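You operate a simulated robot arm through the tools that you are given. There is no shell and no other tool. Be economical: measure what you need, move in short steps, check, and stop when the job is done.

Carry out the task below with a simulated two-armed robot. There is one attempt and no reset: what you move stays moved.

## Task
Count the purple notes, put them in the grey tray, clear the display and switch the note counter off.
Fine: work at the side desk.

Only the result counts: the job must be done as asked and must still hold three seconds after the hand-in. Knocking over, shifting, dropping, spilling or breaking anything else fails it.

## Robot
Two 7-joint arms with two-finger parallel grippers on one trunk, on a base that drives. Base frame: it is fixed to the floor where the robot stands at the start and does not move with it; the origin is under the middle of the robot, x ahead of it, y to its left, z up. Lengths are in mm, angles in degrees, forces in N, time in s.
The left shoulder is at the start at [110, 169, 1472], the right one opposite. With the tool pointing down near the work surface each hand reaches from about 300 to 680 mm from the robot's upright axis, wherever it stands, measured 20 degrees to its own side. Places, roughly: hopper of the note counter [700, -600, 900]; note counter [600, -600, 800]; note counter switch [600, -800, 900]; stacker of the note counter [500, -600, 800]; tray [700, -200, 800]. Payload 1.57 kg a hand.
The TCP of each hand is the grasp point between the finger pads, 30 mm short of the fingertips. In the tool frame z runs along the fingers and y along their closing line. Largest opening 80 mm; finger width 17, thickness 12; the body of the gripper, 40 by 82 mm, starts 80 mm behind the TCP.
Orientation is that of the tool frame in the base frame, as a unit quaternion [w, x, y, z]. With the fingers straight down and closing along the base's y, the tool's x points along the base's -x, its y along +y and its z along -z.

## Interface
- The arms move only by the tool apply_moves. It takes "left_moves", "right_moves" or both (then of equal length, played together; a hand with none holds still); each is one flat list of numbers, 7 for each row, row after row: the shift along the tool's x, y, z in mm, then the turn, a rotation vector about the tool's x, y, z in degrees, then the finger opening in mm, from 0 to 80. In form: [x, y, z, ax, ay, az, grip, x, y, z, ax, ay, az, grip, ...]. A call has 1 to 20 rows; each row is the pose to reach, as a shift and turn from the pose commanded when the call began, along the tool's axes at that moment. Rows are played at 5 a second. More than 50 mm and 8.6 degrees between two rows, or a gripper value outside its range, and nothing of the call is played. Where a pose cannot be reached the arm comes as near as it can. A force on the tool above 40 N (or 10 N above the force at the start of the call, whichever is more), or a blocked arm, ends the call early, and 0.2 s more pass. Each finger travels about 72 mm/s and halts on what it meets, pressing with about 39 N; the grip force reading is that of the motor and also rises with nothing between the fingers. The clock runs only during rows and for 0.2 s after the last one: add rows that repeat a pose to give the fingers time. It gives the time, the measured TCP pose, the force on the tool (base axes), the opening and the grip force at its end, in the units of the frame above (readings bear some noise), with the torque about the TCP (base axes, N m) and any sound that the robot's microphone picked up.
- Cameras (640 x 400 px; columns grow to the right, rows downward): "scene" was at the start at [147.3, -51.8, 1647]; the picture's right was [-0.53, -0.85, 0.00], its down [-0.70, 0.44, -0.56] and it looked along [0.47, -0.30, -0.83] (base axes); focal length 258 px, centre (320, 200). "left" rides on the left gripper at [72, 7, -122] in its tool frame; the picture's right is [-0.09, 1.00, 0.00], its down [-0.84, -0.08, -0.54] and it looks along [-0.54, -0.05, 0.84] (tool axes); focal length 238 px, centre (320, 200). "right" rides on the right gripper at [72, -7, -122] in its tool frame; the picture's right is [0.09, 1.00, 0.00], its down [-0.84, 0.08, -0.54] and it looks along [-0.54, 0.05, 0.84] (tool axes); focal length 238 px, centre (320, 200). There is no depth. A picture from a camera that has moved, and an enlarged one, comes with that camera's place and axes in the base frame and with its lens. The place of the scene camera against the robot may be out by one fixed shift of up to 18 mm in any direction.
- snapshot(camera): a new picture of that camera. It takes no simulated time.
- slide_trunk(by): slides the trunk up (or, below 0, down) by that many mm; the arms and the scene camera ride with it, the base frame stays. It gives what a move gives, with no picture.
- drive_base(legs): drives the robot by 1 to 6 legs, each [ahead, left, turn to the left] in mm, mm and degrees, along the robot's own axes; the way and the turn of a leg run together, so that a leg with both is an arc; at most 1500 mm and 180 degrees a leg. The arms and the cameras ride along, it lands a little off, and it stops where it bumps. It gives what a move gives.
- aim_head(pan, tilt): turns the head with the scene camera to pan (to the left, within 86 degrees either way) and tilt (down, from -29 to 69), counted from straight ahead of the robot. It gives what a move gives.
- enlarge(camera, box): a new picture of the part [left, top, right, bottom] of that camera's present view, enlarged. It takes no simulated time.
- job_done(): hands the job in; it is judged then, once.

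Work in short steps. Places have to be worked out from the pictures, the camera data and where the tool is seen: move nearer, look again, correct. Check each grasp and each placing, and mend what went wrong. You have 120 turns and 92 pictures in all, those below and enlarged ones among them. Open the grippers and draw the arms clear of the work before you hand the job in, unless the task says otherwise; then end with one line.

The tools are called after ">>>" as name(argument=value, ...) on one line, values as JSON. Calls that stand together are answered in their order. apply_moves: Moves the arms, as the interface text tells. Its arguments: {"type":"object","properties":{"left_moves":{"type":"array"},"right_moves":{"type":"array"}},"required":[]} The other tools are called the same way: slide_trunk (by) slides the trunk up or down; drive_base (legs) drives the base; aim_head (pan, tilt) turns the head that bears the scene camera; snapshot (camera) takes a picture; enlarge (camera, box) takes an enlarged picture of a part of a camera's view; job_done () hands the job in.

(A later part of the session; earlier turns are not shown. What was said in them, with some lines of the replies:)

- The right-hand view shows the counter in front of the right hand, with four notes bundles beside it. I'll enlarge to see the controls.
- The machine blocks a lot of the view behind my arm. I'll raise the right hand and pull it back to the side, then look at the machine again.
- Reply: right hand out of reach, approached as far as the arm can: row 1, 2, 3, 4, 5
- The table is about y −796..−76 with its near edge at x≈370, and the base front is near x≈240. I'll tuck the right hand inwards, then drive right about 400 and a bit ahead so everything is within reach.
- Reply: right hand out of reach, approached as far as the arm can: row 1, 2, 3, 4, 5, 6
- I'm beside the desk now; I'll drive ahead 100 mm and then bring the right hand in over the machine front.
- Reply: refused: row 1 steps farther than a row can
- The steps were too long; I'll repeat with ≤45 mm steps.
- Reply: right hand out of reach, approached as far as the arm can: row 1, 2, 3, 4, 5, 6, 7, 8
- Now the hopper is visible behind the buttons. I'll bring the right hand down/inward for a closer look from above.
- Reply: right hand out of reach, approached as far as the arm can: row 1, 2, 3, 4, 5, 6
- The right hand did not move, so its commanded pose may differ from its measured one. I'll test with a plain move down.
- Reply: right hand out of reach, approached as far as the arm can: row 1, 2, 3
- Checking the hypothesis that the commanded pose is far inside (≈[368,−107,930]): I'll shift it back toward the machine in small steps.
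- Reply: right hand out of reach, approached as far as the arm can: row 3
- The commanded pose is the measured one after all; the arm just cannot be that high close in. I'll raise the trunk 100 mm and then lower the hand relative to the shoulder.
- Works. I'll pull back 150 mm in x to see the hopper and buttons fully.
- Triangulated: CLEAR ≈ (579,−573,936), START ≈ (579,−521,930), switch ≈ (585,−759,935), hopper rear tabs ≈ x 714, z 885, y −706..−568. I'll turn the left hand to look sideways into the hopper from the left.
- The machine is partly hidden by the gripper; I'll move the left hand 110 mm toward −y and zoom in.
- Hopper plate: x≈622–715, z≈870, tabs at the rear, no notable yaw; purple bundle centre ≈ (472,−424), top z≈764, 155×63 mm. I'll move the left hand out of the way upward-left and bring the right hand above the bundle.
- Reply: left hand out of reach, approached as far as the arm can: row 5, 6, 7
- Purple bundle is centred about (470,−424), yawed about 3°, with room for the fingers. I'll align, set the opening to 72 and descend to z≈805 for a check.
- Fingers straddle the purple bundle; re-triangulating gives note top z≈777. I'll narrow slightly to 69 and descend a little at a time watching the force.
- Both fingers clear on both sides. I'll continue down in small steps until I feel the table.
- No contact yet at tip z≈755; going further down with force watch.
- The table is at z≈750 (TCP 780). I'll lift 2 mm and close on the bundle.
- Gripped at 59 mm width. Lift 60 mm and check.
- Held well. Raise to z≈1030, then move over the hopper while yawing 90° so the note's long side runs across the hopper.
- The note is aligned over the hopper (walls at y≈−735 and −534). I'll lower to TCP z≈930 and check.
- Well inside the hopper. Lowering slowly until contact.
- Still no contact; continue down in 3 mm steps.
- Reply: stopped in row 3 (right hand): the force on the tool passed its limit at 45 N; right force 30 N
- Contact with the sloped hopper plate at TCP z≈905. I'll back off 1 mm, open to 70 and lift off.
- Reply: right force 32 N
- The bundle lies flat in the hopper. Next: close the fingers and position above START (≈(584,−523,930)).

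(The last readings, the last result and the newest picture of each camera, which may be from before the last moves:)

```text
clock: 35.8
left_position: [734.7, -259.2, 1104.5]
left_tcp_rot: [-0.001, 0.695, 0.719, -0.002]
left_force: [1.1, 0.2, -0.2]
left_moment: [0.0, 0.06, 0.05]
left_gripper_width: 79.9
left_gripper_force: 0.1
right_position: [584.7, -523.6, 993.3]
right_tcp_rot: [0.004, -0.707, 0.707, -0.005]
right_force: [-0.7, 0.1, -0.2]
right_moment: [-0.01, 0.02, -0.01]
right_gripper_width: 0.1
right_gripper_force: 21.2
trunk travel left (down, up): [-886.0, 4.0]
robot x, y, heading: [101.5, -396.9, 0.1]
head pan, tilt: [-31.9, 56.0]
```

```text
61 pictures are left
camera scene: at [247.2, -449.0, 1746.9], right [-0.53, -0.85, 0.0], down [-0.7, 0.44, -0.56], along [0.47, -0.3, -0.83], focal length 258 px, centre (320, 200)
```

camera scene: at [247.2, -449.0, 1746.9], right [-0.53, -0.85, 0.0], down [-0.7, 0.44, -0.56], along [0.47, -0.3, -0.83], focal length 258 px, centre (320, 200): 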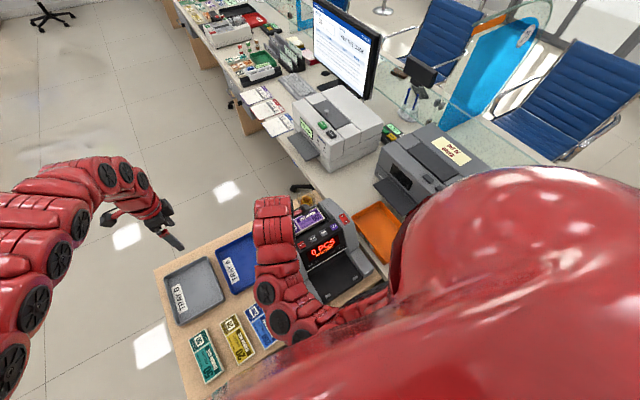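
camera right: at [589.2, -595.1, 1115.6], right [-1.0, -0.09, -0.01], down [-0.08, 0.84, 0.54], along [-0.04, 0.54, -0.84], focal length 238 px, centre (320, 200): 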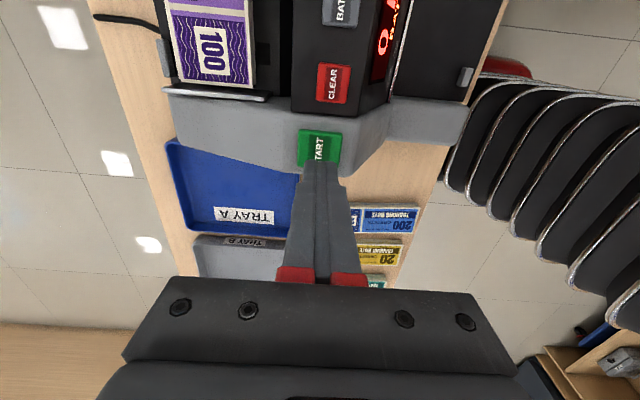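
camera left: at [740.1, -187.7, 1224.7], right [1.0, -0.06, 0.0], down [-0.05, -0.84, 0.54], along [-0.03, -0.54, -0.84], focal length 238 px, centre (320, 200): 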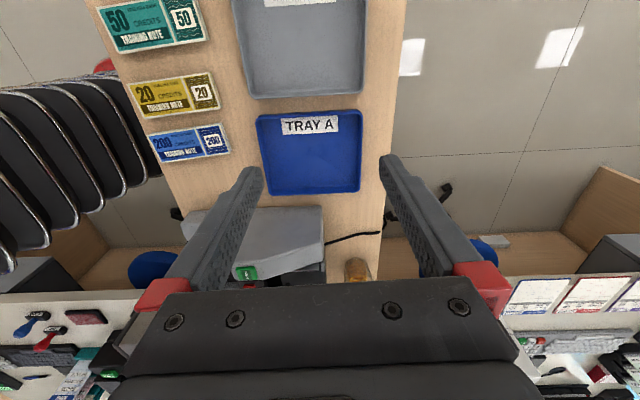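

The tip is above START, offset ~3 mm. Lowering slowly to press.

>>> apply_moves(right_moves=[4, 0, 10, 0, 0, 0, 0, 4, 0, 20, 0, 0, 0, 0, 4, 0, 24, 0, 0, 0, 0, 4, 0, 28, 0, 0, 0, 0])

```text
clock: 36.8
left_position: [734.2, -257.6, 1103.6]
left_tcp_rot: [-0.001, 0.694, 0.72, -0.001]
left_force: [0.0, -0.2, 0.2]
left_moment: [0.05, -0.03, -0.02]
left_gripper_width: 80.1
left_gripper_force: 0.0
right_position: [586.3, -526.3, 963.8]
right_tcp_rot: [0.003, -0.707, 0.707, -0.005]
right_force: [1.2, -0.1, 3.6]
right_moment: [0.06, -0.05, -0.02]
right_gripper_width: 0.0
right_gripper_force: 21.5
trunk travel left (down, up): [-886.0, 4.0]
robot x, y, heading: [95.9, -394.7, 0.1]
head pan, tilt: [-31.9, 56.0]
heard: click
```

A click was heard at tip z≈934. I'll lift and let it run, then look at it.

>>> apply_moves(right_moves=[0, 0, -10, 0, 0, 0, 0, 0, 0, -40, 0, 0, 0, 0, 0, 0, -40, 0, 0, 0, 0, 0, 0, -40, 0, 0, 0, 0, 0, 0, -40, 0, 0, 0, 0, 0, 0, -40, 0, 0, 0, 0, 0, 0, -40, 0, 0, 0, 0, 0, 0, -40, 0, 0, 0, 0])

>>> snapshot(camera="right")

>>> enlarge(camera="scene", box=[250, 180, 410, 300])

```text
clock: 38.5
left_position: [732.6, -258.3, 1103.4]
left_tcp_rot: [0.0, 0.694, 0.72, -0.001]
left_force: [-0.2, 0.1, 0.0]
left_moment: [-0.02, 0.04, 0.0]
left_gripper_width: 80.1
left_gripper_force: 0.0
right_position: [584.0, -526.6, 1004.4]
right_tcp_rot: [0.004, -0.706, 0.708, -0.004]
right_force: [-0.3, 0.1, 0.4]
right_moment: [-0.03, -0.03, 0.01]
right_gripper_width: 0.0
right_gripper_force: 21.1
trunk travel left (down, up): [-886.0, 4.0]
robot x, y, heading: [103.2, -394.9, 0.4]
head pan, tilt: [-31.9, 56.0]
```

```text
60 pictures are left
camera right: at [589.4, -599.4, 1127.6], right [-1.0, -0.09, -0.01], down [-0.08, 0.84, 0.54], along [-0.04, 0.54, -0.84], focal length 238 px, centre (320, 200)
```

right: 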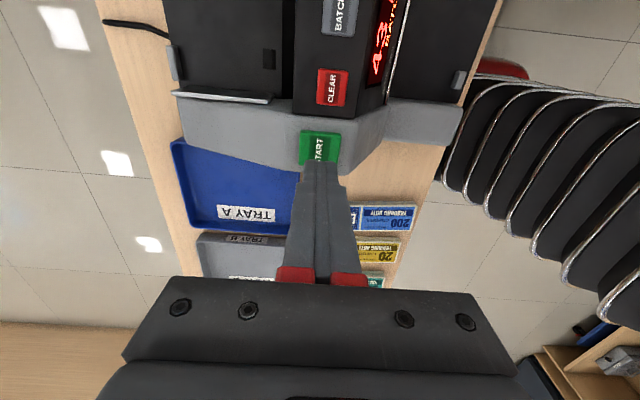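

```text
3.33 times, centred on (330, 240) of scene
camera zoom: at [246.5, -448.1, 1747.0], right [-0.53, -0.85, 0.0], down [-0.7, 0.44, -0.56], along [0.47, -0.3, -0.83], focal length 859 px, centre (287, 67)
```

zoom: 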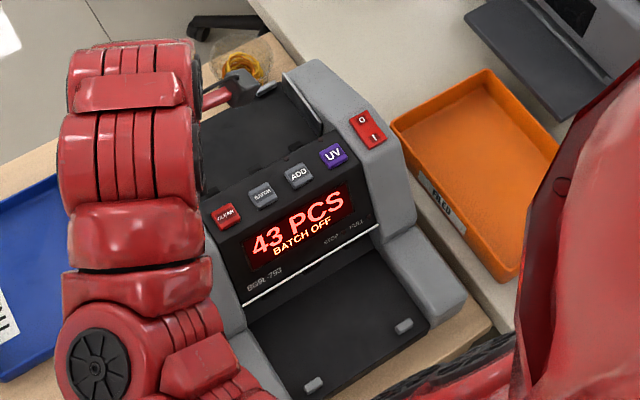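

Display reads 43 PCS and the hopper is empty; the stacker still looks empty, so it may be running. I'll wait a couple of seconds and look again.

>>> apply_moves(right_moves=[0, 0, -10, 0, 0, 0, 0, 0, 0, -10, 0, 0, 0, 0, 0, 0, -10, 0, 0, 0, 0, 0, 0, -10, 0, 0, 0, 0, 0, 0, -10, 0, 0, 0, 0, 0, 0, -10, 0, 0, 0, 0, 0, 0, -10, 0, 0, 0, 0, 0, 0, -10, 0, 0, 0, 0, 0, 0, -10, 0, 0, 0, 0])

>>> enlarge(camera="scene", box=[250, 180, 410, 300])

```text
clock: 40.5
left_position: [733.8, -258.3, 1103.2]
left_tcp_rot: [0.0, 0.694, 0.72, -0.001]
left_force: [0.2, 0.1, 0.7]
left_moment: [0.02, 0.0, 0.0]
left_gripper_width: 80.1
left_gripper_force: 0.1
right_position: [586.0, -527.4, 1014.3]
right_tcp_rot: [0.002, -0.706, 0.708, -0.005]
right_force: [-0.7, -0.1, 0.6]
right_moment: [0.01, 0.01, 0.04]
right_gripper_width: 0.0
right_gripper_force: 21.5
trunk travel left (down, up): [-886.0, 4.0]
robot x, y, heading: [98.4, -398.3, -0.1]
head pan, tilt: [-31.9, 56.0]
```

```text
3.33 times, centred on (330, 240) of scene
camera zoom: at [246.5, -448.2, 1747.0], right [-0.53, -0.85, 0.0], down [-0.7, 0.44, -0.56], along [0.47, -0.3, -0.83], focal length 859 px, centre (287, 67)
```

zoom: 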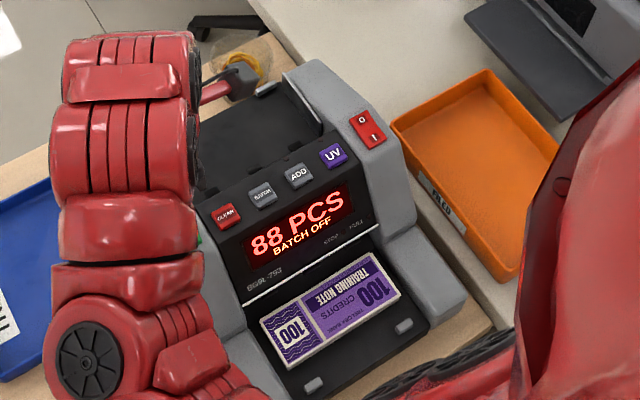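

Count finished at 88 PCS and the bundle sits in the stacker, long side across. I'll move the right hand above the stacker with open fingers.

>>> apply_moves(right_moves=[0, 0, -20, 0, 0, 0, 0, 28, 25, -20, 0, 0, 0, 20, 55, 50, -20, 0, 0, 0, 40, 83, 75, -20, 0, 0, 0, 60, 110, 100, -20, 0, 0, 0, 80])

>>> snapshot(camera="right")

```text
clock: 41.8
left_position: [733.2, -258.8, 1104.4]
left_tcp_rot: [-0.001, 0.694, 0.72, -0.001]
left_force: [0.3, -0.7, 0.0]
left_moment: [0.03, 0.06, 0.01]
left_gripper_width: 80.0
left_gripper_force: 0.0
right_position: [483.8, -637.9, 1033.3]
right_tcp_rot: [-0.001, 0.707, -0.707, 0.003]
right_force: [0.3, -1.3, -0.5]
right_moment: [-0.02, -0.01, -0.02]
right_gripper_width: 80.0
right_gripper_force: 0.1
trunk travel left (down, up): [-886.0, 4.0]
robot x, y, heading: [100.9, -395.4, -0.1]
head pan, tilt: [-31.9, 56.0]
```

```text
57 pictures are left
camera right: at [489.7, -710.1, 1156.8], right [-1.0, -0.09, -0.01], down [-0.08, 0.84, 0.54], along [-0.05, 0.54, -0.84], focal length 238 px, centre (320, 200)
```

right: 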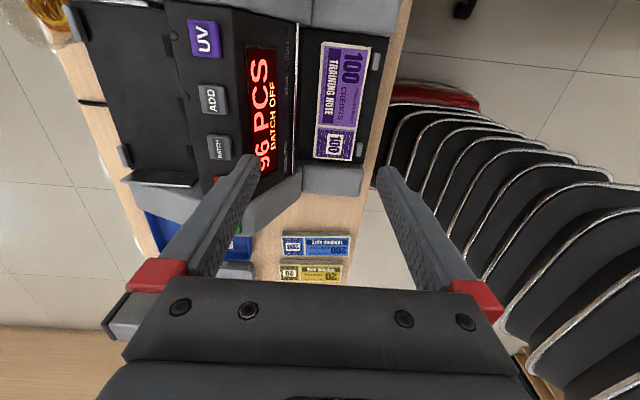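

The display now shows 96, so it may still be running. Wait and re-read before touching anything.

>>> apply_moves(right_moves=[0, 0, 0, 0, 0, 0, 80, 0, 0, 0, 0, 0, 0, 80, 0, 0, 0, 0, 0, 0, 80, 0, 0, 0, 0, 0, 0, 80, 0, 0, 0, 0, 0, 0, 80, 0, 0, 0, 0, 0, 0, 80])

>>> enlarge(camera="right", box=[180, 20, 420, 180])

```text
clock: 43.1
left_position: [733.3, -259.4, 1103.4]
left_tcp_rot: [-0.001, 0.694, 0.72, 0.0]
left_force: [0.2, -0.3, -0.7]
left_moment: [-0.02, -0.04, 0.01]
left_gripper_width: 79.8
left_gripper_force: 0.1
right_position: [484.9, -637.1, 1032.4]
right_tcp_rot: [-0.001, 0.708, -0.707, 0.002]
right_force: [0.2, -0.9, -0.1]
right_moment: [-0.03, -0.01, -0.03]
right_gripper_width: 79.9
right_gripper_force: 0.1
trunk travel left (down, up): [-886.0, 4.0]
robot x, y, heading: [99.0, -394.8, 0.3]
head pan, tilt: [-31.9, 56.0]
```

```text
2.50 times, centred on (300, 100) of right
camera zoom: at [490.5, -709.0, 1156.7], right [-1.0, -0.09, -0.01], down [-0.08, 0.84, 0.54], along [-0.05, 0.54, -0.84], focal length 596 px, centre (370, 450)
```

zoom: 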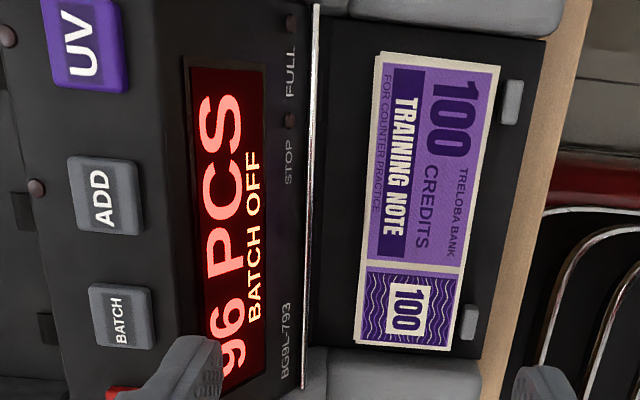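

Final count reads 96 PCS and is stable. Bundle in the stacker is centred about (458,−641), top z≈815. Descending to TCP z≈880 above it.

>>> apply_moves(right_moves=[2, 14, 20, 0, 0, 0, 80, 4, 27, 45, 0, 0, 0, 72, 4, 27, 90, 0, 0, 0, 68, 4, 27, 125, 0, 0, 0, 68, 4, 27, 152, 0, 0, 0, 68])

>>> snapshot(camera="right")

```text
clock: 44.4
left_position: [733.3, -259.2, 1104.5]
left_tcp_rot: [-0.001, 0.695, 0.719, 0.0]
left_force: [-0.1, -0.4, 0.4]
left_moment: [0.02, 0.0, -0.02]
left_gripper_width: 79.9
left_gripper_force: 0.1
right_position: [458.2, -641.1, 880.2]
right_tcp_rot: [0.002, -0.707, 0.708, -0.004]
right_force: [0.5, 0.0, 1.1]
right_moment: [0.0, 0.02, -0.04]
right_gripper_width: 68.1
right_gripper_force: 0.0
right hand out of reach, approached as far as the arm can: row 1
trunk travel left (down, up): [-886.0, 4.0]
robot x, y, heading: [100.0, -397.2, -0.0]
head pan, tilt: [-31.9, 56.0]
```

```text
55 pictures are left
camera right: at [462.8, -714.2, 1004.5], right [-1.0, -0.09, -0.01], down [-0.08, 0.84, 0.54], along [-0.04, 0.54, -0.84], focal length 238 px, centre (320, 200)
```

right: 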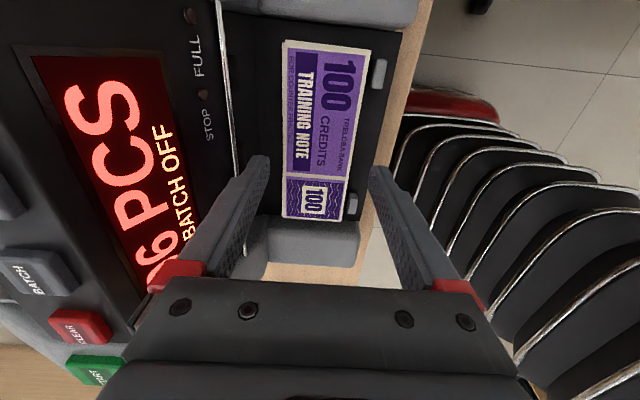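

Centred on the bundle (≈(459,−641), top ≈808), with ~8 mm clearance to the panel's lower edge. Descending with opening 66.

>>> apply_moves(right_moves=[0, 0, 15, 0, 0, 0, 66, 0, 0, 30, 0, 0, 0, 66, 0, 0, 40, 0, 0, 0, 66, 0, 0, 45, 0, 0, 0, 66, 0, 0, 49, 0, 0, 0, 66, 0, 0, 53, 0, 0, 0, 66])

>>> snapshot(camera="right")

```text
clock: 45.8
left_position: [734.0, -259.2, 1103.4]
left_tcp_rot: [-0.001, 0.694, 0.72, 0.0]
left_force: [-0.8, 0.1, -0.9]
left_moment: [0.01, 0.02, -0.03]
left_gripper_width: 80.1
left_gripper_force: 0.0
right_position: [459.7, -641.0, 827.3]
right_tcp_rot: [0.002, -0.707, 0.708, -0.004]
right_force: [-0.2, 0.2, 0.0]
right_moment: [0.04, 0.02, 0.02]
right_gripper_width: 66.2
right_gripper_force: 0.1
trunk travel left (down, up): [-886.0, 4.0]
robot x, y, heading: [101.3, -395.1, -0.1]
head pan, tilt: [-31.9, 56.0]
```

```text
54 pictures are left
camera right: at [463.9, -714.0, 951.9], right [-1.0, -0.09, -0.01], down [-0.08, 0.84, 0.54], along [-0.04, 0.54, -0.84], focal length 238 px, centre (320, 200)
```

right: 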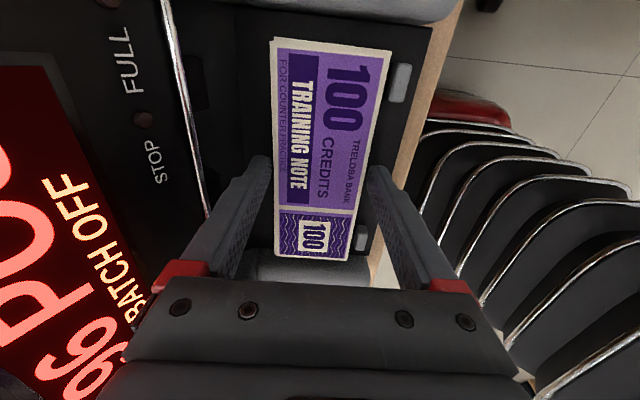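

Straddling the bundle with clearance. Continue down slowly until contact.

>>> apply_moves(right_moves=[0, 0, 3, 0, 0, 0, 66, 0, 0, 6, 0, 0, 0, 66, 0, 0, 9, 0, 0, 0, 66, 0, 0, 9, 0, 0, 0, 66])

```text
clock: 46.8
left_position: [732.1, -259.0, 1105.4]
left_tcp_rot: [-0.001, 0.694, 0.72, -0.001]
left_force: [-0.3, -0.5, -0.4]
left_moment: [0.04, 0.02, 0.01]
left_gripper_width: 80.1
left_gripper_force: 0.2
right_position: [459.3, -640.5, 820.4]
right_tcp_rot: [0.002, -0.707, 0.707, -0.006]
right_force: [-0.6, -3.2, 24.8]
right_moment: [0.0, 0.99, 0.14]
right_gripper_width: 67.0
right_gripper_force: 0.1
trunk travel left (down, up): [-886.0, 4.0]
robot x, y, heading: [100.1, -394.2, 0.2]
head pan, tilt: [-31.9, 56.0]
```

Contact at TCP z≈820. Lift 3 mm and close.

>>> apply_moves(right_moves=[0, 0, -4, 0, 0, 0, 66, 0, 0, -4, 0, 0, 0, 55, 0, 0, -4, 0, 0, 0, 50, 0, 0, -4, 0, 0, 0, 50])

>>> apply_moves(right_moves=[0, 0, -10, 0, 0, 0, 50, 0, 0, -30, 0, 0, 0, 50, 0, 0, -70, 0, 0, 0, 50, 0, 0, -100, 0, 0, 0, 50])

>>> snapshot(camera="right")

```text
clock: 47.8
left_position: [733.9, -259.1, 1104.2]
left_tcp_rot: [-0.001, 0.694, 0.72, -0.001]
left_force: [0.2, 0.4, 0.5]
left_moment: [-0.01, 0.04, -0.02]
left_gripper_width: 80.2
left_gripper_force: 0.1
right_position: [459.3, -641.4, 823.3]
right_tcp_rot: [-0.003, 0.707, -0.707, 0.004]
right_force: [-0.6, 0.3, 0.1]
right_moment: [0.04, 0.0, 0.01]
right_gripper_width: 59.0
right_gripper_force: 38.7
trunk travel left (down, up): [-886.0, 4.0]
robot x, y, heading: [98.0, -401.0, 0.0]
head pan, tilt: [-31.9, 56.0]
```

```text
clock: 48.8
left_position: [733.7, -259.6, 1104.1]
left_tcp_rot: [-0.001, 0.694, 0.72, 0.0]
left_force: [0.1, -0.4, 0.0]
left_moment: [0.01, -0.04, 0.01]
left_gripper_width: 79.8
left_gripper_force: 0.1
right_position: [458.5, -643.2, 923.4]
right_tcp_rot: [-0.002, 0.707, -0.707, 0.003]
right_force: [-1.0, 0.0, -0.8]
right_moment: [0.0, 0.01, -0.03]
right_gripper_width: 59.1
right_gripper_force: 39.4
trunk travel left (down, up): [-886.0, 4.0]
robot x, y, heading: [101.6, -397.1, -0.1]
head pan, tilt: [-31.9, 56.0]
```

```text
53 pictures are left
camera right: at [463.2, -715.7, 1047.1], right [-1.0, -0.09, -0.01], down [-0.08, 0.84, 0.54], along [-0.04, 0.54, -0.84], focal length 238 px, centre (320, 200)
```

right: 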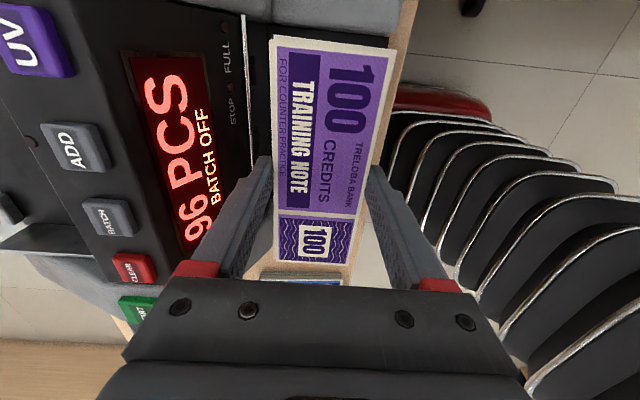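

Bundle held, machine cleared of notes. I'll raise to z≈985 and drive the base left 350 mm so tray B (centre ≈(711,−178)) is in the right hand's range.

>>> apply_moves(right_moves=[0, 0, -30, 0, 0, 0, 50, 0, 0, -60, 0, 0, 0, 50])

>>> drive_base(legs=[[0, 350, 0]])

>>> snapshot(camera="scene")

```text
clock: 49.4
left_position: [734.7, -258.9, 1104.2]
left_tcp_rot: [-0.001, 0.694, 0.72, 0.0]
left_force: [-0.6, 0.7, 0.1]
left_moment: [-0.01, 0.01, -0.02]
left_gripper_width: 80.0
left_gripper_force: 0.1
right_position: [459.5, -643.6, 984.5]
right_tcp_rot: [0.001, -0.706, 0.708, -0.004]
right_force: [0.5, 0.2, -1.4]
right_moment: [-0.02, 0.04, 0.01]
right_gripper_width: 59.3
right_gripper_force: 39.7
trunk travel left (down, up): [-886.0, 4.0]
robot x, y, heading: [101.7, -395.9, -0.0]
head pan, tilt: [-31.9, 56.0]
```

```text
clock: 51.6
left_position: [732.9, 90.7, 1103.9]
left_tcp_rot: [-0.001, 0.694, 0.72, 0.0]
left_force: [0.8, -0.4, 0.8]
left_moment: [0.02, -0.01, 0.0]
left_gripper_width: 80.0
left_gripper_force: 0.1
right_position: [458.5, -292.0, 983.2]
right_tcp_rot: [0.003, -0.707, 0.707, -0.004]
right_force: [0.3, 0.0, -0.5]
right_moment: [0.01, -0.02, 0.01]
right_gripper_width: 59.1
right_gripper_force: 39.0
trunk travel left (down, up): [-886.0, 4.0]
robot x, y, heading: [101.9, -45.9, -0.2]
head pan, tilt: [-31.9, 56.0]
```

```text
52 pictures are left
camera scene: at [246.4, -99.4, 1747.0], right [-0.53, -0.85, 0.0], down [-0.7, 0.44, -0.56], along [0.47, -0.29, -0.83], focal length 258 px, centre (320, 200)
```

scene: 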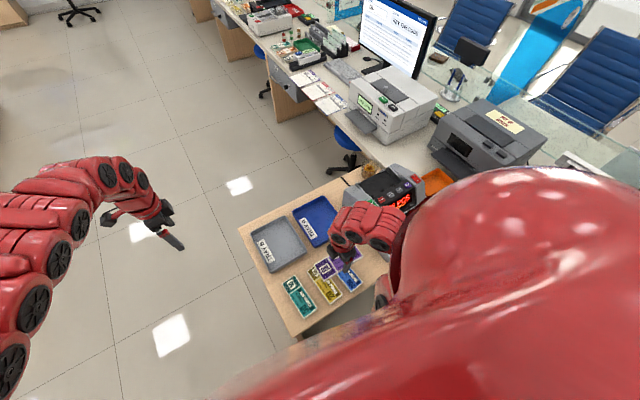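

Now move over tray B while yawing back 90° so the note's long side runs along x.

>>> apply_moves(right_moves=[-10, -23, 0, 0, 0, 8.2, 50, -21, -46, 0, 0, 0, 16.4, 50, -31, -69, 0, 0, 0, 24.5, 50, -41, -92, 0, 0, 0, 32.7, 50, -52, -115, 0, 0, 0, 40.9, 50, -62, -138, 0, 0, 0, 49.1, 50, -72, -160, 0, 0, 0, 57.3, 50, -83, -183, 0, 0, 0, 65.5, 50, -93, -206, 0, 0, 0, 73.6, 50, -104, -229, 0, 0, 0, 81.8, 50, -114, -252, 0, 0, 0, 90, 50])

>>> snapshot(camera="right")

```text
clock: 54.0
left_position: [734.0, 93.3, 1104.2]
left_tcp_rot: [-0.001, 0.695, 0.719, -0.001]
left_force: [0.4, -0.8, -0.5]
left_moment: [-0.01, 0.05, -0.02]
left_gripper_width: 80.2
left_gripper_force: 0.1
right_position: [710.9, -174.9, 985.7]
right_tcp_rot: [0.004, 0.001, 1.0, -0.002]
right_force: [0.8, 0.1, -1.2]
right_moment: [0.0, 0.02, 0.0]
right_gripper_width: 59.2
right_gripper_force: 39.2
trunk travel left (down, up): [-886.0, 4.0]
robot x, y, heading: [102.6, -46.4, 0.3]
head pan, tilt: [-31.9, 56.0]
```

```text
51 pictures are left
camera right: at [637.5, -182.6, 1108.5], right [-0.09, 1.0, 0.0], down [0.83, 0.08, 0.55], along [0.55, 0.05, -0.84], focal length 238 px, centre (320, 200)
```

right: 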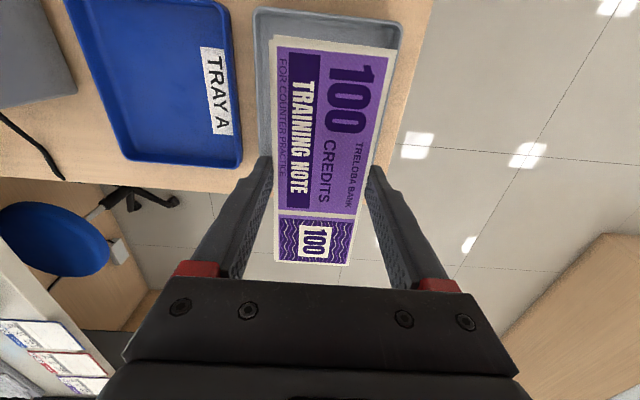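

The note is centred over tray B (x 612–805, y −255..−93). Lowering to TCP z≈805 and checking.

>>> apply_moves(right_moves=[2, 0, 45, 0, 0, 0, 50, 2, 0, 90, 0, 0, 0, 50, 2, 0, 135, 0, 0, 0, 50, 2, 0, 165, 0, 0, 0, 50, 2, 0, 180, 0, 0, 0, 50])

>>> snapshot(camera="right")

```text
clock: 55.2
left_position: [732.2, 92.9, 1104.6]
left_tcp_rot: [-0.001, 0.695, 0.719, -0.001]
left_force: [1.0, -0.1, 0.2]
left_moment: [-0.01, -0.03, -0.02]
left_gripper_width: 80.0
left_gripper_force: 0.0
right_position: [700.8, -177.1, 828.4]
right_tcp_rot: [0.004, -0.001, 1.0, -0.001]
right_force: [0.2, 0.2, 0.0]
right_moment: [-0.01, 0.01, 0.01]
right_gripper_width: 58.8
right_gripper_force: 38.9
right hand out of reach, approached as far as the arm can: row 4, 5
trunk travel left (down, up): [-886.0, 4.0]
robot x, y, heading: [97.1, -45.6, 0.1]
head pan, tilt: [-31.9, 56.0]
```

```text
50 pictures are left
camera right: at [627.2, -184.9, 950.4], right [-0.09, 1.0, 0.0], down [0.83, 0.08, 0.55], along [0.55, 0.05, -0.84], focal length 238 px, centre (320, 200)
```

right: 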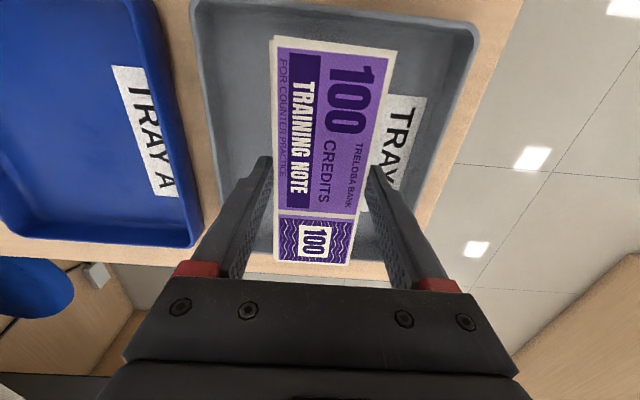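

The hand is at its outer-reach limit. I'll lower the trunk 40 mm, which brings everything down together.

>>> slide_trunk(by=-30)

>>> enlarge(camera="right", box=[160, 0, 480, 270])

```text
clock: 56.0
left_position: [733.1, 91.8, 1073.4]
left_tcp_rot: [0.0, 0.694, 0.72, 0.0]
left_force: [-0.3, -0.6, -0.6]
left_moment: [0.01, 0.01, -0.02]
left_gripper_width: 80.0
left_gripper_force: 0.0
right_position: [703.1, -177.5, 796.9]
right_tcp_rot: [0.004, 0.0, 1.0, -0.002]
right_force: [0.5, 0.3, -1.4]
right_moment: [-0.03, 0.01, 0.0]
right_gripper_width: 59.0
right_gripper_force: 39.3
trunk travel left (down, up): [-856.0, 34.0]
robot x, y, heading: [97.3, -47.5, 0.1]
head pan, tilt: [-31.9, 56.0]
```

```text
1.48 times, centred on (320, 135) of right
camera zoom: at [628.3, -185.1, 920.2], right [-0.09, 1.0, 0.0], down [0.83, 0.08, 0.55], along [0.55, 0.05, -0.84], focal length 353 px, centre (320, 296)
```

zoom: 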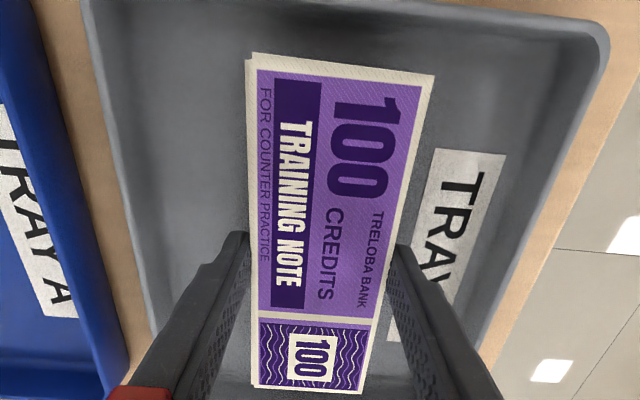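

Inside the tray. Now lower by arm in small steps to contact.

>>> apply_moves(right_moves=[0, 0, 3, 0, 0, 0, 50, 0, 0, 6, 0, 0, 0, 50, 0, 0, 9, 0, 0, 0, 50, 0, 0, 11, 0, 0, 0, 50])

```text
clock: 57.0
left_position: [733.6, 92.1, 1073.0]
left_tcp_rot: [-0.001, 0.694, 0.72, -0.001]
left_force: [-0.4, 0.4, -0.5]
left_moment: [0.0, -0.02, -0.03]
left_gripper_width: 80.1
left_gripper_force: 0.1
right_position: [699.6, -177.7, 790.2]
right_tcp_rot: [0.005, 0.0, 1.0, -0.001]
right_force: [-0.5, -0.8, -0.4]
right_moment: [0.03, -0.04, -0.02]
right_gripper_width: 59.2
right_gripper_force: 39.0
right hand out of reach, approached as far as the arm can: row 3, 4
trunk travel left (down, up): [-856.0, 34.0]
robot x, y, heading: [96.2, -42.0, -0.0]
head pan, tilt: [-31.9, 56.0]
```

Limit again without contact. I'll raise the arm 20 mm, lower the trunk 40, and finish the approach with the arm.

>>> apply_moves(right_moves=[0, 0, -20, 0, 0, 0, 50, 0, 0, -40, 0, 0, 0, 50])

>>> slide_trunk(by=-40)

>>> apply_moves(right_moves=[0, 0, 2, 0, 0, 0, 50, 0, 0, 4, 0, 0, 0, 50, 0, 0, 6, 0, 0, 0, 50, 0, 0, 6, 0, 0, 0, 50])

```text
clock: 57.6
left_position: [732.2, 92.3, 1074.9]
left_tcp_rot: [-0.001, 0.694, 0.72, -0.001]
left_force: [-0.1, 0.5, -0.1]
left_moment: [0.0, 0.02, 0.0]
left_gripper_width: 79.8
left_gripper_force: 0.0
right_position: [698.2, -178.4, 830.4]
right_tcp_rot: [0.003, 0.0, 1.0, -0.001]
right_force: [0.3, 0.7, -0.9]
right_moment: [0.02, 0.06, -0.02]
right_gripper_width: 59.0
right_gripper_force: 38.9
trunk travel left (down, up): [-856.0, 34.0]
robot x, y, heading: [100.1, -45.8, -0.3]
head pan, tilt: [-31.9, 56.0]
```

```text
clock: 58.4
left_position: [732.0, 90.6, 1034.3]
left_tcp_rot: [-0.001, 0.694, 0.72, 0.0]
left_force: [-0.2, 0.2, 0.7]
left_moment: [0.0, 0.02, -0.01]
left_gripper_width: 80.0
left_gripper_force: 0.0
right_position: [698.6, -176.9, 790.5]
right_tcp_rot: [0.005, 0.0, 1.0, -0.001]
right_force: [-0.7, -0.8, -0.3]
right_moment: [0.0, 0.02, 0.02]
right_gripper_width: 59.2
right_gripper_force: 38.8
trunk travel left (down, up): [-816.0, 74.0]
robot x, y, heading: [101.6, -45.9, 0.1]
head pan, tilt: [-31.9, 56.0]
```

```text
clock: 59.4
left_position: [732.3, 91.3, 1034.3]
left_tcp_rot: [-0.001, 0.694, 0.72, 0.0]
left_force: [-0.1, 0.3, 0.7]
left_moment: [0.03, 0.01, -0.03]
left_gripper_width: 80.1
left_gripper_force: 0.0
right_position: [699.9, -177.1, 786.0]
right_tcp_rot: [0.006, 0.0, 1.0, -0.002]
right_force: [0.2, 0.5, 16.9]
right_moment: [0.08, 1.13, 0.01]
right_gripper_width: 58.8
right_gripper_force: 39.0
trunk travel left (down, up): [-816.0, 74.0]
robot x, y, heading: [101.6, -43.0, 0.1]
head pan, tilt: [-31.9, 56.0]
```

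Contact with the tray floor. Release and lift straight up.

>>> apply_moves(right_moves=[0, 0, -1, 0, 0, 0, 60, 0, 0, -1, 0, 0, 0, 70, 0, 0, -1, 0, 0, 0, 76, 0, 0, -1, 0, 0, 0, 76])

>>> apply_moves(right_moves=[0, 0, -10, 0, 0, 0, 76, 0, 0, -40, 0, 0, 0, 76, 0, 0, -85, 0, 0, 0, 76, 0, 0, -130, 0, 0, 0, 76, 0, 0, -170, 0, 0, 0, 76])

>>> snapshot(camera="right")

```text
clock: 60.4
left_position: [732.4, 91.6, 1033.2]
left_tcp_rot: [0.0, 0.694, 0.72, 0.0]
left_force: [-0.5, 0.2, -0.6]
left_moment: [-0.01, 0.01, -0.02]
left_gripper_width: 79.9
left_gripper_force: 0.0
right_position: [700.4, -177.3, 785.2]
right_tcp_rot: [0.005, 0.0, 1.0, -0.001]
right_force: [-0.3, -0.7, -0.2]
right_moment: [0.04, 0.02, -0.01]
right_gripper_width: 75.8
right_gripper_force: 0.0
trunk travel left (down, up): [-816.0, 74.0]
robot x, y, heading: [98.7, -47.7, -0.0]
head pan, tilt: [-31.9, 56.0]
```

```text
clock: 61.6
left_position: [732.1, 92.5, 1034.0]
left_tcp_rot: [-0.001, 0.693, 0.721, -0.001]
left_force: [1.1, 0.5, -0.7]
left_moment: [0.01, 0.0, 0.02]
left_gripper_width: 79.6
left_gripper_force: 0.1
right_position: [698.6, -179.6, 957.0]
right_tcp_rot: [0.005, 0.0, 1.0, 0.0]
right_force: [-0.4, 0.2, 0.5]
right_moment: [0.02, -0.02, -0.02]
right_gripper_width: 76.0
right_gripper_force: 0.1
trunk travel left (down, up): [-816.0, 74.0]
robot x, y, heading: [96.8, -48.5, 0.0]
head pan, tilt: [-31.9, 56.0]
```

```text
48 pictures are left
camera right: at [624.9, -186.4, 1079.3], right [-0.09, 1.0, 0.0], down [0.83, 0.08, 0.55], along [0.55, 0.05, -0.84], focal length 238 px, centre (320, 200)
```

right: 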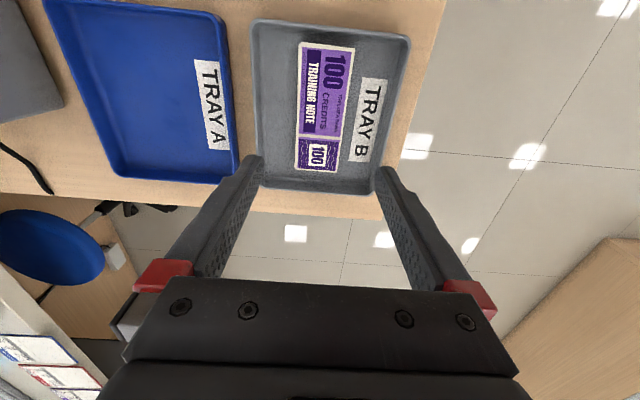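

Notes lie in grey tray B. Now raise the trunk 74 mm for clearance, drive back right 350 and go for CLEAR.

>>> slide_trunk(by=72)

>>> apply_moves(right_moves=[35, 0, 0, 0, 0, 0, 40, 70, 0, 0, 0, 0, 0, 0, 105, 0, 0, 0, 0, 0, 0, 125, 0, 0, 0, 0, 0, 0])

>>> drive_base(legs=[[0, -350, 0]])

>>> snapshot(camera="right")

```text
clock: 62.7
left_position: [733.6, 91.3, 1105.7]
left_tcp_rot: [-0.001, 0.694, 0.72, -0.001]
left_force: [0.0, -0.2, 0.1]
left_moment: [0.02, -0.01, 0.01]
left_gripper_width: 80.1
left_gripper_force: 0.1
right_position: [698.5, -179.2, 1027.4]
right_tcp_rot: [0.005, 0.0, 1.0, -0.001]
right_force: [-0.2, 0.3, 0.1]
right_moment: [0.0, -0.01, -0.01]
right_gripper_width: 75.8
right_gripper_force: 0.1
trunk travel left (down, up): [-888.0, 2.0]
robot x, y, heading: [98.5, -46.9, 0.2]
head pan, tilt: [-31.9, 56.0]
```

```text
clock: 63.7
left_position: [732.6, 92.2, 1106.3]
left_tcp_rot: [-0.001, 0.694, 0.72, 0.0]
left_force: [0.2, -0.2, 0.9]
left_moment: [0.03, 0.01, -0.04]
left_gripper_width: 80.2
left_gripper_force: 0.1
right_position: [573.4, -178.5, 1028.3]
right_tcp_rot: [0.004, 0.0, 1.0, -0.001]
right_force: [-0.6, 0.0, 1.1]
right_moment: [0.01, -0.04, 0.03]
right_gripper_width: 0.0
right_gripper_force: 21.1
trunk travel left (down, up): [-888.0, 2.0]
robot x, y, heading: [101.1, -48.1, -0.1]
head pan, tilt: [-31.9, 56.0]
```

```text
clock: 66.0
left_position: [732.4, -258.0, 1104.6]
left_tcp_rot: [-0.001, 0.693, 0.721, -0.001]
left_force: [-0.9, -0.4, 0.2]
left_moment: [-0.02, 0.04, 0.0]
left_gripper_width: 80.0
left_gripper_force: 0.1
right_position: [574.9, -526.9, 1027.1]
right_tcp_rot: [0.004, -0.001, 1.0, 0.0]
right_force: [0.0, -0.1, -0.1]
right_moment: [0.0, 0.0, -0.03]
right_gripper_width: 0.1
right_gripper_force: 21.3
trunk travel left (down, up): [-888.0, 2.0]
robot x, y, heading: [95.5, -399.3, 0.3]
head pan, tilt: [-31.9, 56.0]
```

```text
47 pictures are left
camera right: at [501.1, -535.1, 1150.3], right [-0.09, 1.0, 0.0], down [0.83, 0.08, 0.55], along [0.55, 0.05, -0.84], focal length 238 px, centre (320, 200)
```

right: 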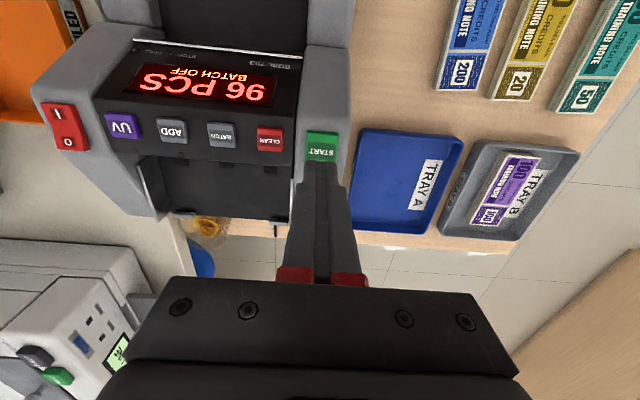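

CLEAR is at ≈(580,−574,935). Moving above it, closed fingers.

>>> apply_moves(right_moves=[-3, -24, 0, 0, 0, 0, 0, -5, -47, 0, 0, 0, 0, 0, -5, -47, 25, 0, 0, 0, 0, -5, -47, 45, 0, 0, 0, 0])

>>> enlarge(camera="right", box=[200, 80, 440, 260])

```text
clock: 67.0
left_position: [733.7, -256.3, 1105.5]
left_tcp_rot: [0.0, 0.693, 0.721, -0.001]
left_force: [0.4, 0.4, 0.8]
left_moment: [0.01, 0.0, 0.01]
left_gripper_width: 79.7
left_gripper_force: 0.0
right_position: [580.6, -574.1, 981.9]
right_tcp_rot: [0.004, -0.002, 1.0, -0.001]
right_force: [0.6, 0.3, -0.6]
right_moment: [-0.02, 0.02, -0.01]
right_gripper_width: 0.2
right_gripper_force: 21.4
trunk travel left (down, up): [-888.0, 2.0]
robot x, y, heading: [101.9, -399.0, 0.2]
head pan, tilt: [-31.9, 56.0]
```

```text
2.22 times, centred on (320, 170) of right
camera zoom: at [507.2, -582.1, 1105.0], right [-0.09, 1.0, 0.0], down [0.83, 0.08, 0.55], along [0.55, 0.05, -0.84], focal length 530 px, centre (320, 267)
```

zoom: 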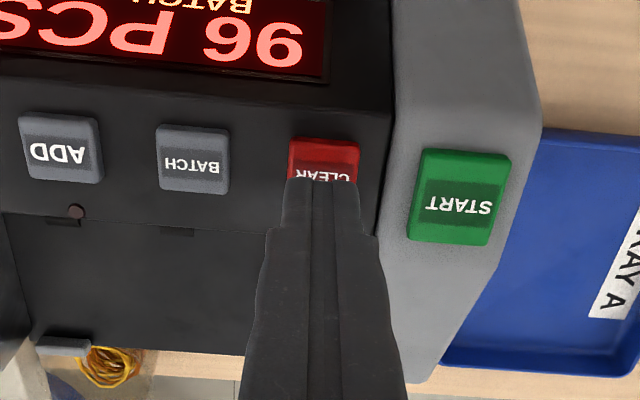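

Aligned above CLEAR. Pressing down slowly.

>>> apply_moves(right_moves=[1, 1, 8, 0, 0, 0, 0, 1, 1, 12, 0, 0, 0, 0, 1, 1, 15, 0, 0, 0, 0, 1, 1, 18, 0, 0, 0, 0])

```text
clock: 68.0
left_position: [734.0, -257.6, 1106.5]
left_tcp_rot: [-0.001, 0.693, 0.721, 0.0]
left_force: [0.3, -0.1, -0.3]
left_moment: [0.01, 0.01, -0.02]
left_gripper_width: 79.9
left_gripper_force: 0.1
right_position: [579.2, -575.3, 965.2]
right_tcp_rot: [0.004, 0.0, 1.0, -0.001]
right_force: [0.5, -0.5, 0.5]
right_moment: [-0.04, 0.0, 0.0]
right_gripper_width: 0.0
right_gripper_force: 20.9
trunk travel left (down, up): [-888.0, 2.0]
robot x, y, heading: [100.2, -393.5, 0.2]
head pan, tilt: [-31.9, 56.0]
heard: click
```

A click was heard. Lift and read the display.

>>> apply_moves(right_moves=[0, 0, -20, 0, 0, 0, 0, 0, 0, -50, 0, 0, 0, 0])

>>> snapshot(camera="right")

```text
clock: 68.6
left_position: [732.6, -257.5, 1105.6]
left_tcp_rot: [0.0, 0.693, 0.721, -0.002]
left_force: [-0.7, 0.1, -1.0]
left_moment: [0.01, -0.01, -0.03]
left_gripper_width: 80.1
left_gripper_force: 0.1
right_position: [578.0, -574.7, 1015.3]
right_tcp_rot: [0.004, -0.001, 1.0, -0.001]
right_force: [-0.2, 0.8, -0.6]
right_moment: [0.0, -0.03, -0.02]
right_gripper_width: 0.0
right_gripper_force: 21.2
trunk travel left (down, up): [-888.0, 2.0]
robot x, y, heading: [99.5, -399.9, 0.1]
head pan, tilt: [-31.9, 56.0]
```

```text
45 pictures are left
camera right: at [504.5, -581.9, 1137.7], right [-0.09, 1.0, 0.0], down [0.83, 0.08, 0.55], along [0.55, 0.05, -0.84], focal length 238 px, centre (320, 200)
```

right: 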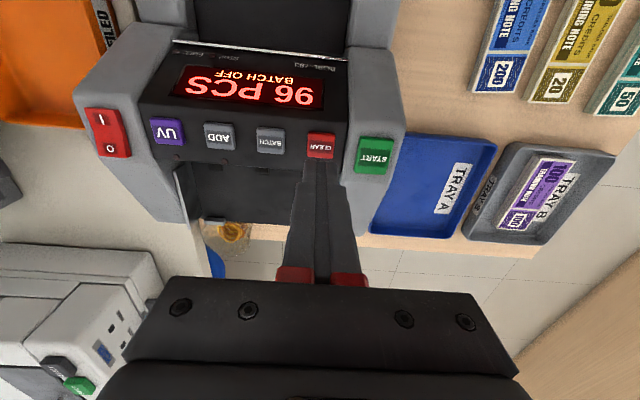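

The display still shows 96. Perhaps it lags; wait a second and re-read.

>>> apply_moves(right_moves=[0, 0, 0, 0, 0, 0, 0, 0, 0, 0, 0, 0, 0, 0, 0, 0, 0, 0, 0, 0, 0, 0, 0, 0, 0, 0, 0, 0, 0, 0, 0, 0, 0, 0, 0])

>>> enlarge(camera="right", box=[130, 20, 450, 200])

```text
clock: 69.8
left_position: [733.3, -256.8, 1105.6]
left_tcp_rot: [-0.001, 0.693, 0.721, -0.001]
left_force: [0.3, -0.1, 0.2]
left_moment: [0.0, 0.01, 0.0]
left_gripper_width: 80.0
left_gripper_force: 0.0
right_position: [579.5, -574.5, 1014.8]
right_tcp_rot: [0.004, -0.003, 1.0, -0.001]
right_force: [0.2, 0.3, 0.2]
right_moment: [-0.02, 0.01, 0.01]
right_gripper_width: 0.0
right_gripper_force: 21.2
trunk travel left (down, up): [-888.0, 2.0]
robot x, y, heading: [100.9, -397.7, 0.1]
head pan, tilt: [-31.9, 56.0]
```

```text
2.00 times, centred on (290, 110) of right
camera zoom: at [504.7, -582.4, 1137.3], right [-0.09, 1.0, 0.0], down [0.83, 0.08, 0.55], along [0.55, 0.05, -0.84], focal length 477 px, centre (380, 380)
```

zoom: 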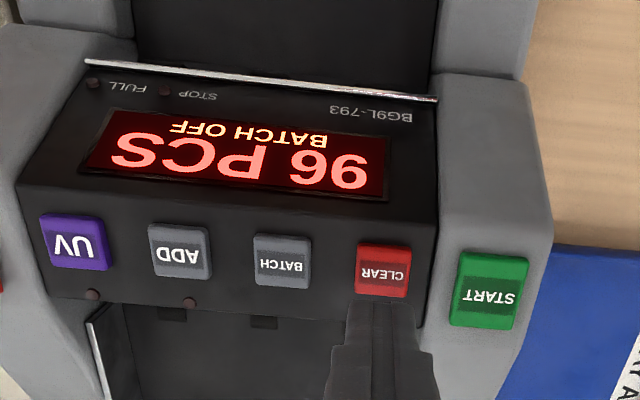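

Still 96: the tap wasn't enough. I'll press again, slightly deeper, and hold it for about 2 s.

>>> apply_moves(right_moves=[0, 0, 30, 0, 0, 0, 0, 0, 0, 45, 0, 0, 0, 0, 0, 0, 50, 0, 0, 0, 0, 0, 0, 53, 0, 0, 0, 0, 0, 0, 53, 0, 0, 0, 0, 0, 0, 53, 0, 0, 0, 0, 0, 0, 53, 0, 0, 0, 0, 0, 0, 53, 0, 0, 0, 0, 0, 0, 53, 0, 0, 0, 0, 0, 0, 53, 0, 0, 0, 0, 0, 0, 53, 0, 0, 0, 0, 0, 0, 53, 0, 0, 0, 0, 0, 0, 53, 0, 0, 0, 0])

>>> snapshot(camera="right")

```text
clock: 72.6
left_position: [734.1, -258.3, 1106.3]
left_tcp_rot: [-0.001, 0.693, 0.721, -0.001]
left_force: [-0.8, 0.0, 0.2]
left_moment: [0.01, 0.0, -0.01]
left_gripper_width: 79.9
left_gripper_force: 0.2
right_position: [579.2, -575.5, 961.5]
right_tcp_rot: [0.004, -0.001, 1.0, -0.001]
right_force: [2.7, 0.1, 5.9]
right_moment: [0.01, -0.03, -0.02]
right_gripper_width: 0.0
right_gripper_force: 21.5
trunk travel left (down, up): [-888.0, 2.0]
robot x, y, heading: [96.9, -398.2, 0.1]
head pan, tilt: [-31.9, 56.0]
heard: click
```

```text
43 pictures are left
camera right: at [505.3, -582.0, 1084.8], right [-0.09, 1.0, 0.0], down [0.83, 0.08, 0.55], along [0.55, 0.05, -0.84], focal length 238 px, centre (320, 200)
```

right: 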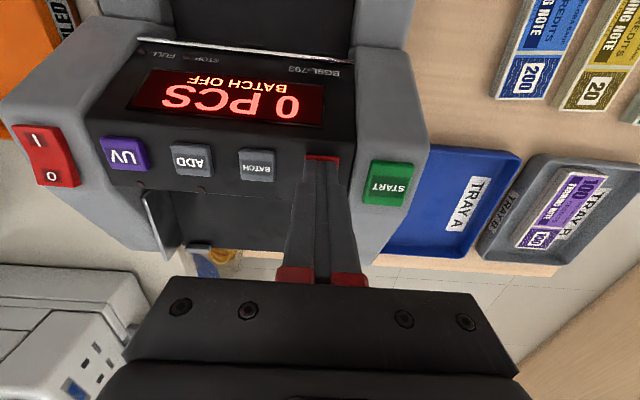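

The display now reads 0 PCS. Lift off, and go to the power rocker; its O end is at ≈(601,−760,935).

>>> apply_moves(right_moves=[0, 0, -25, 0, 0, 0, 0, 0, 0, -55, 0, 0, 0, 0, -5, -45, -55, 0, 0, 0, 0, -10, -90, -55, 0, 0, 0, 0, -15, -135, -55, 0, 0, 0, 0, -20, -183, -55, 0, 0, 0, 0, -20, -183, -40, 0, 0, 0, 0])

>>> snapshot(camera="right")

>>> enlarge(camera="right", box=[240, 80, 400, 200])

```text
clock: 74.2
left_position: [734.2, -257.4, 1105.3]
left_tcp_rot: [0.0, 0.693, 0.721, -0.001]
left_force: [-0.2, 0.9, -0.2]
left_moment: [-0.01, -0.05, 0.01]
left_gripper_width: 79.9
left_gripper_force: 0.0
right_position: [599.4, -757.5, 1003.4]
right_tcp_rot: [0.005, -0.002, 1.0, 0.0]
right_force: [0.1, -0.5, -0.7]
right_moment: [0.0, -0.03, 0.0]
right_gripper_width: 0.0
right_gripper_force: 21.1
trunk travel left (down, up): [-888.0, 2.0]
robot x, y, heading: [101.5, -398.4, 0.0]
head pan, tilt: [-31.9, 56.0]
```

```text
42 pictures are left
camera right: at [525.6, -765.2, 1125.3], right [-0.1, 1.0, 0.0], down [0.83, 0.08, 0.55], along [0.55, 0.05, -0.84], focal length 238 px, centre (320, 200)
```

right: 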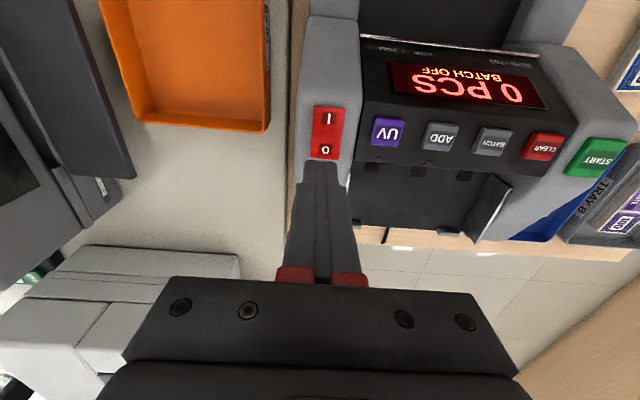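

```text
3.33 times, centred on (320, 140) of right
camera zoom: at [525.6, -765.2, 1125.3], right [-0.1, 1.0, 0.0], down [0.83, 0.08, 0.55], along [0.55, 0.05, -0.84], focal length 794 px, centre (320, 400)
```

zoom: 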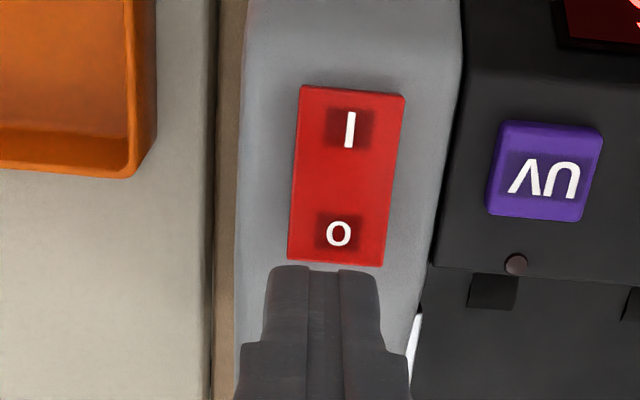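

O half is at ≈(601,−754). Small correction and press down slowly.

>>> apply_moves(right_moves=[-2, 3, 15, 0, 0, 0, 0, -2, 3, 28, 0, 0, 0, 0, -2, 3, 33, 0, 0, 0, 0, -2, 3, 36, 0, 0, 0, 0, -2, 3, 39, 0, 0, 0, 0])

>>> snapshot(camera="right")

```text
clock: 75.4
left_position: [730.4, -256.1, 1107.3]
left_tcp_rot: [0.001, 0.693, 0.721, -0.002]
left_force: [-0.1, -0.8, -0.1]
left_moment: [-0.01, 0.06, -0.03]
left_gripper_width: 79.8
left_gripper_force: 0.1
right_position: [601.3, -756.0, 968.9]
right_tcp_rot: [0.011, -0.001, 1.0, -0.005]
right_force: [-8.6, 5.7, 29.7]
right_moment: [0.23, 0.45, 0.11]
right_gripper_width: 0.1
right_gripper_force: 20.9
trunk travel left (down, up): [-888.0, 2.0]
robot x, y, heading: [95.9, -397.0, 0.1]
head pan, tilt: [-31.9, 56.0]
stopped in row 5 (right hand): the force on the tool passed its limit at 44 N (the readings are from after the stop); the commanded pose is now the measured one
```

```text
40 pictures are left
camera right: at [527.4, -761.8, 1091.7], right [-0.09, 1.0, -0.01], down [0.83, 0.08, 0.56], along [0.56, 0.04, -0.83], focal length 238 px, centre (320, 200)
```

right: 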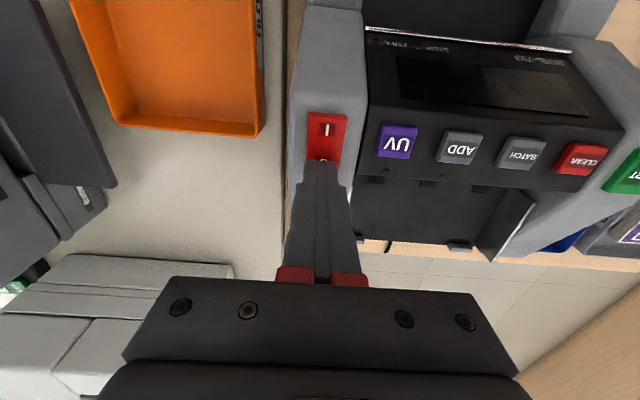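

The display is dark: the counter is off. I'll lift straight off and withdraw both arms upward, then verify everything.

>>> apply_moves(right_moves=[0, 0, -15, 0, 0, 0, 0, 0, 0, -50, 0, 0, 0, 0, 0, 0, -85, 0, 0, 0, 40, 30, 0, -90, 0, 0, 0, 80, 70, 0, -90, 0, 0, 0, 80, 70, 0, -90, 0, 0, 0, 80])

>>> snapshot(camera="right")

>>> snapshot(camera="left")

>>> snapshot(camera="scene")

```text
clock: 76.8
left_position: [734.6, -257.7, 1105.1]
left_tcp_rot: [-0.002, 0.693, 0.721, -0.002]
left_force: [-0.2, -1.0, -0.5]
left_moment: [0.03, 0.01, 0.05]
left_gripper_width: 80.1
left_gripper_force: 0.0
right_position: [532.2, -755.1, 1054.5]
right_tcp_rot: [0.007, -0.001, 1.0, -0.003]
right_force: [-0.5, -0.2, -1.3]
right_moment: [-0.04, 0.0, 0.02]
right_gripper_width: 79.7
right_gripper_force: 0.0
trunk travel left (down, up): [-888.0, 2.0]
robot x, y, heading: [98.8, -397.0, 0.3]
head pan, tilt: [-31.9, 56.0]
```

```text
39 pictures are left
camera right: at [457.6, -763.3, 1176.8], right [-0.09, 1.0, -0.01], down [0.83, 0.08, 0.55], along [0.55, 0.05, -0.83], focal length 238 px, centre (320, 200)
```

right: 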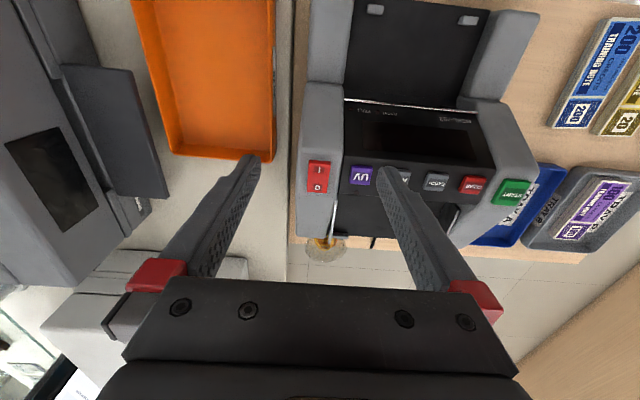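

```text
38 pictures are left
camera left: at [740.0, -186.6, 1226.7], right [1.0, -0.05, 0.0], down [-0.04, -0.84, 0.54], along [-0.03, -0.54, -0.84], focal length 238 px, centre (320, 200)
```

left: 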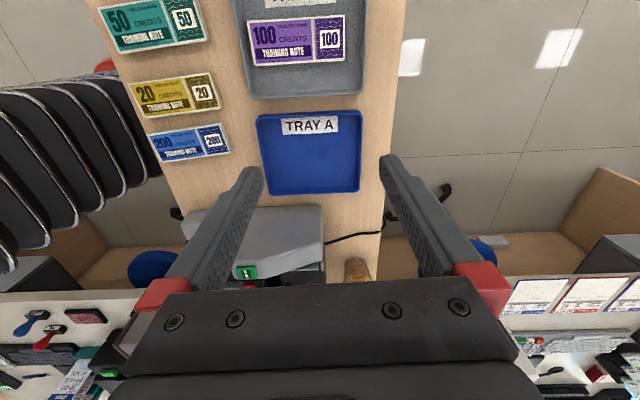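

```text
37 pictures are left
camera scene: at [248.1, -449.6, 1748.9], right [-0.53, -0.85, 0.0], down [-0.71, 0.44, -0.56], along [0.47, -0.29, -0.83], focal length 258 px, centre (320, 200)
```

scene: 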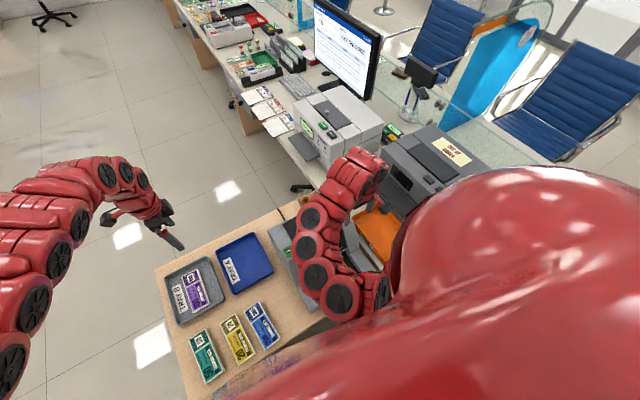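

The display is dark, the rocker is at O, the purple bundle lies in grey tray B, and both grippers are open and clear. Handing in.

>>> job_done()

```text
The job is handed in.
```

I counted the purple notes (96 pieces) and put them in the grey tray (Tray B). I then cleared the display to 0 and switched the note counter off.
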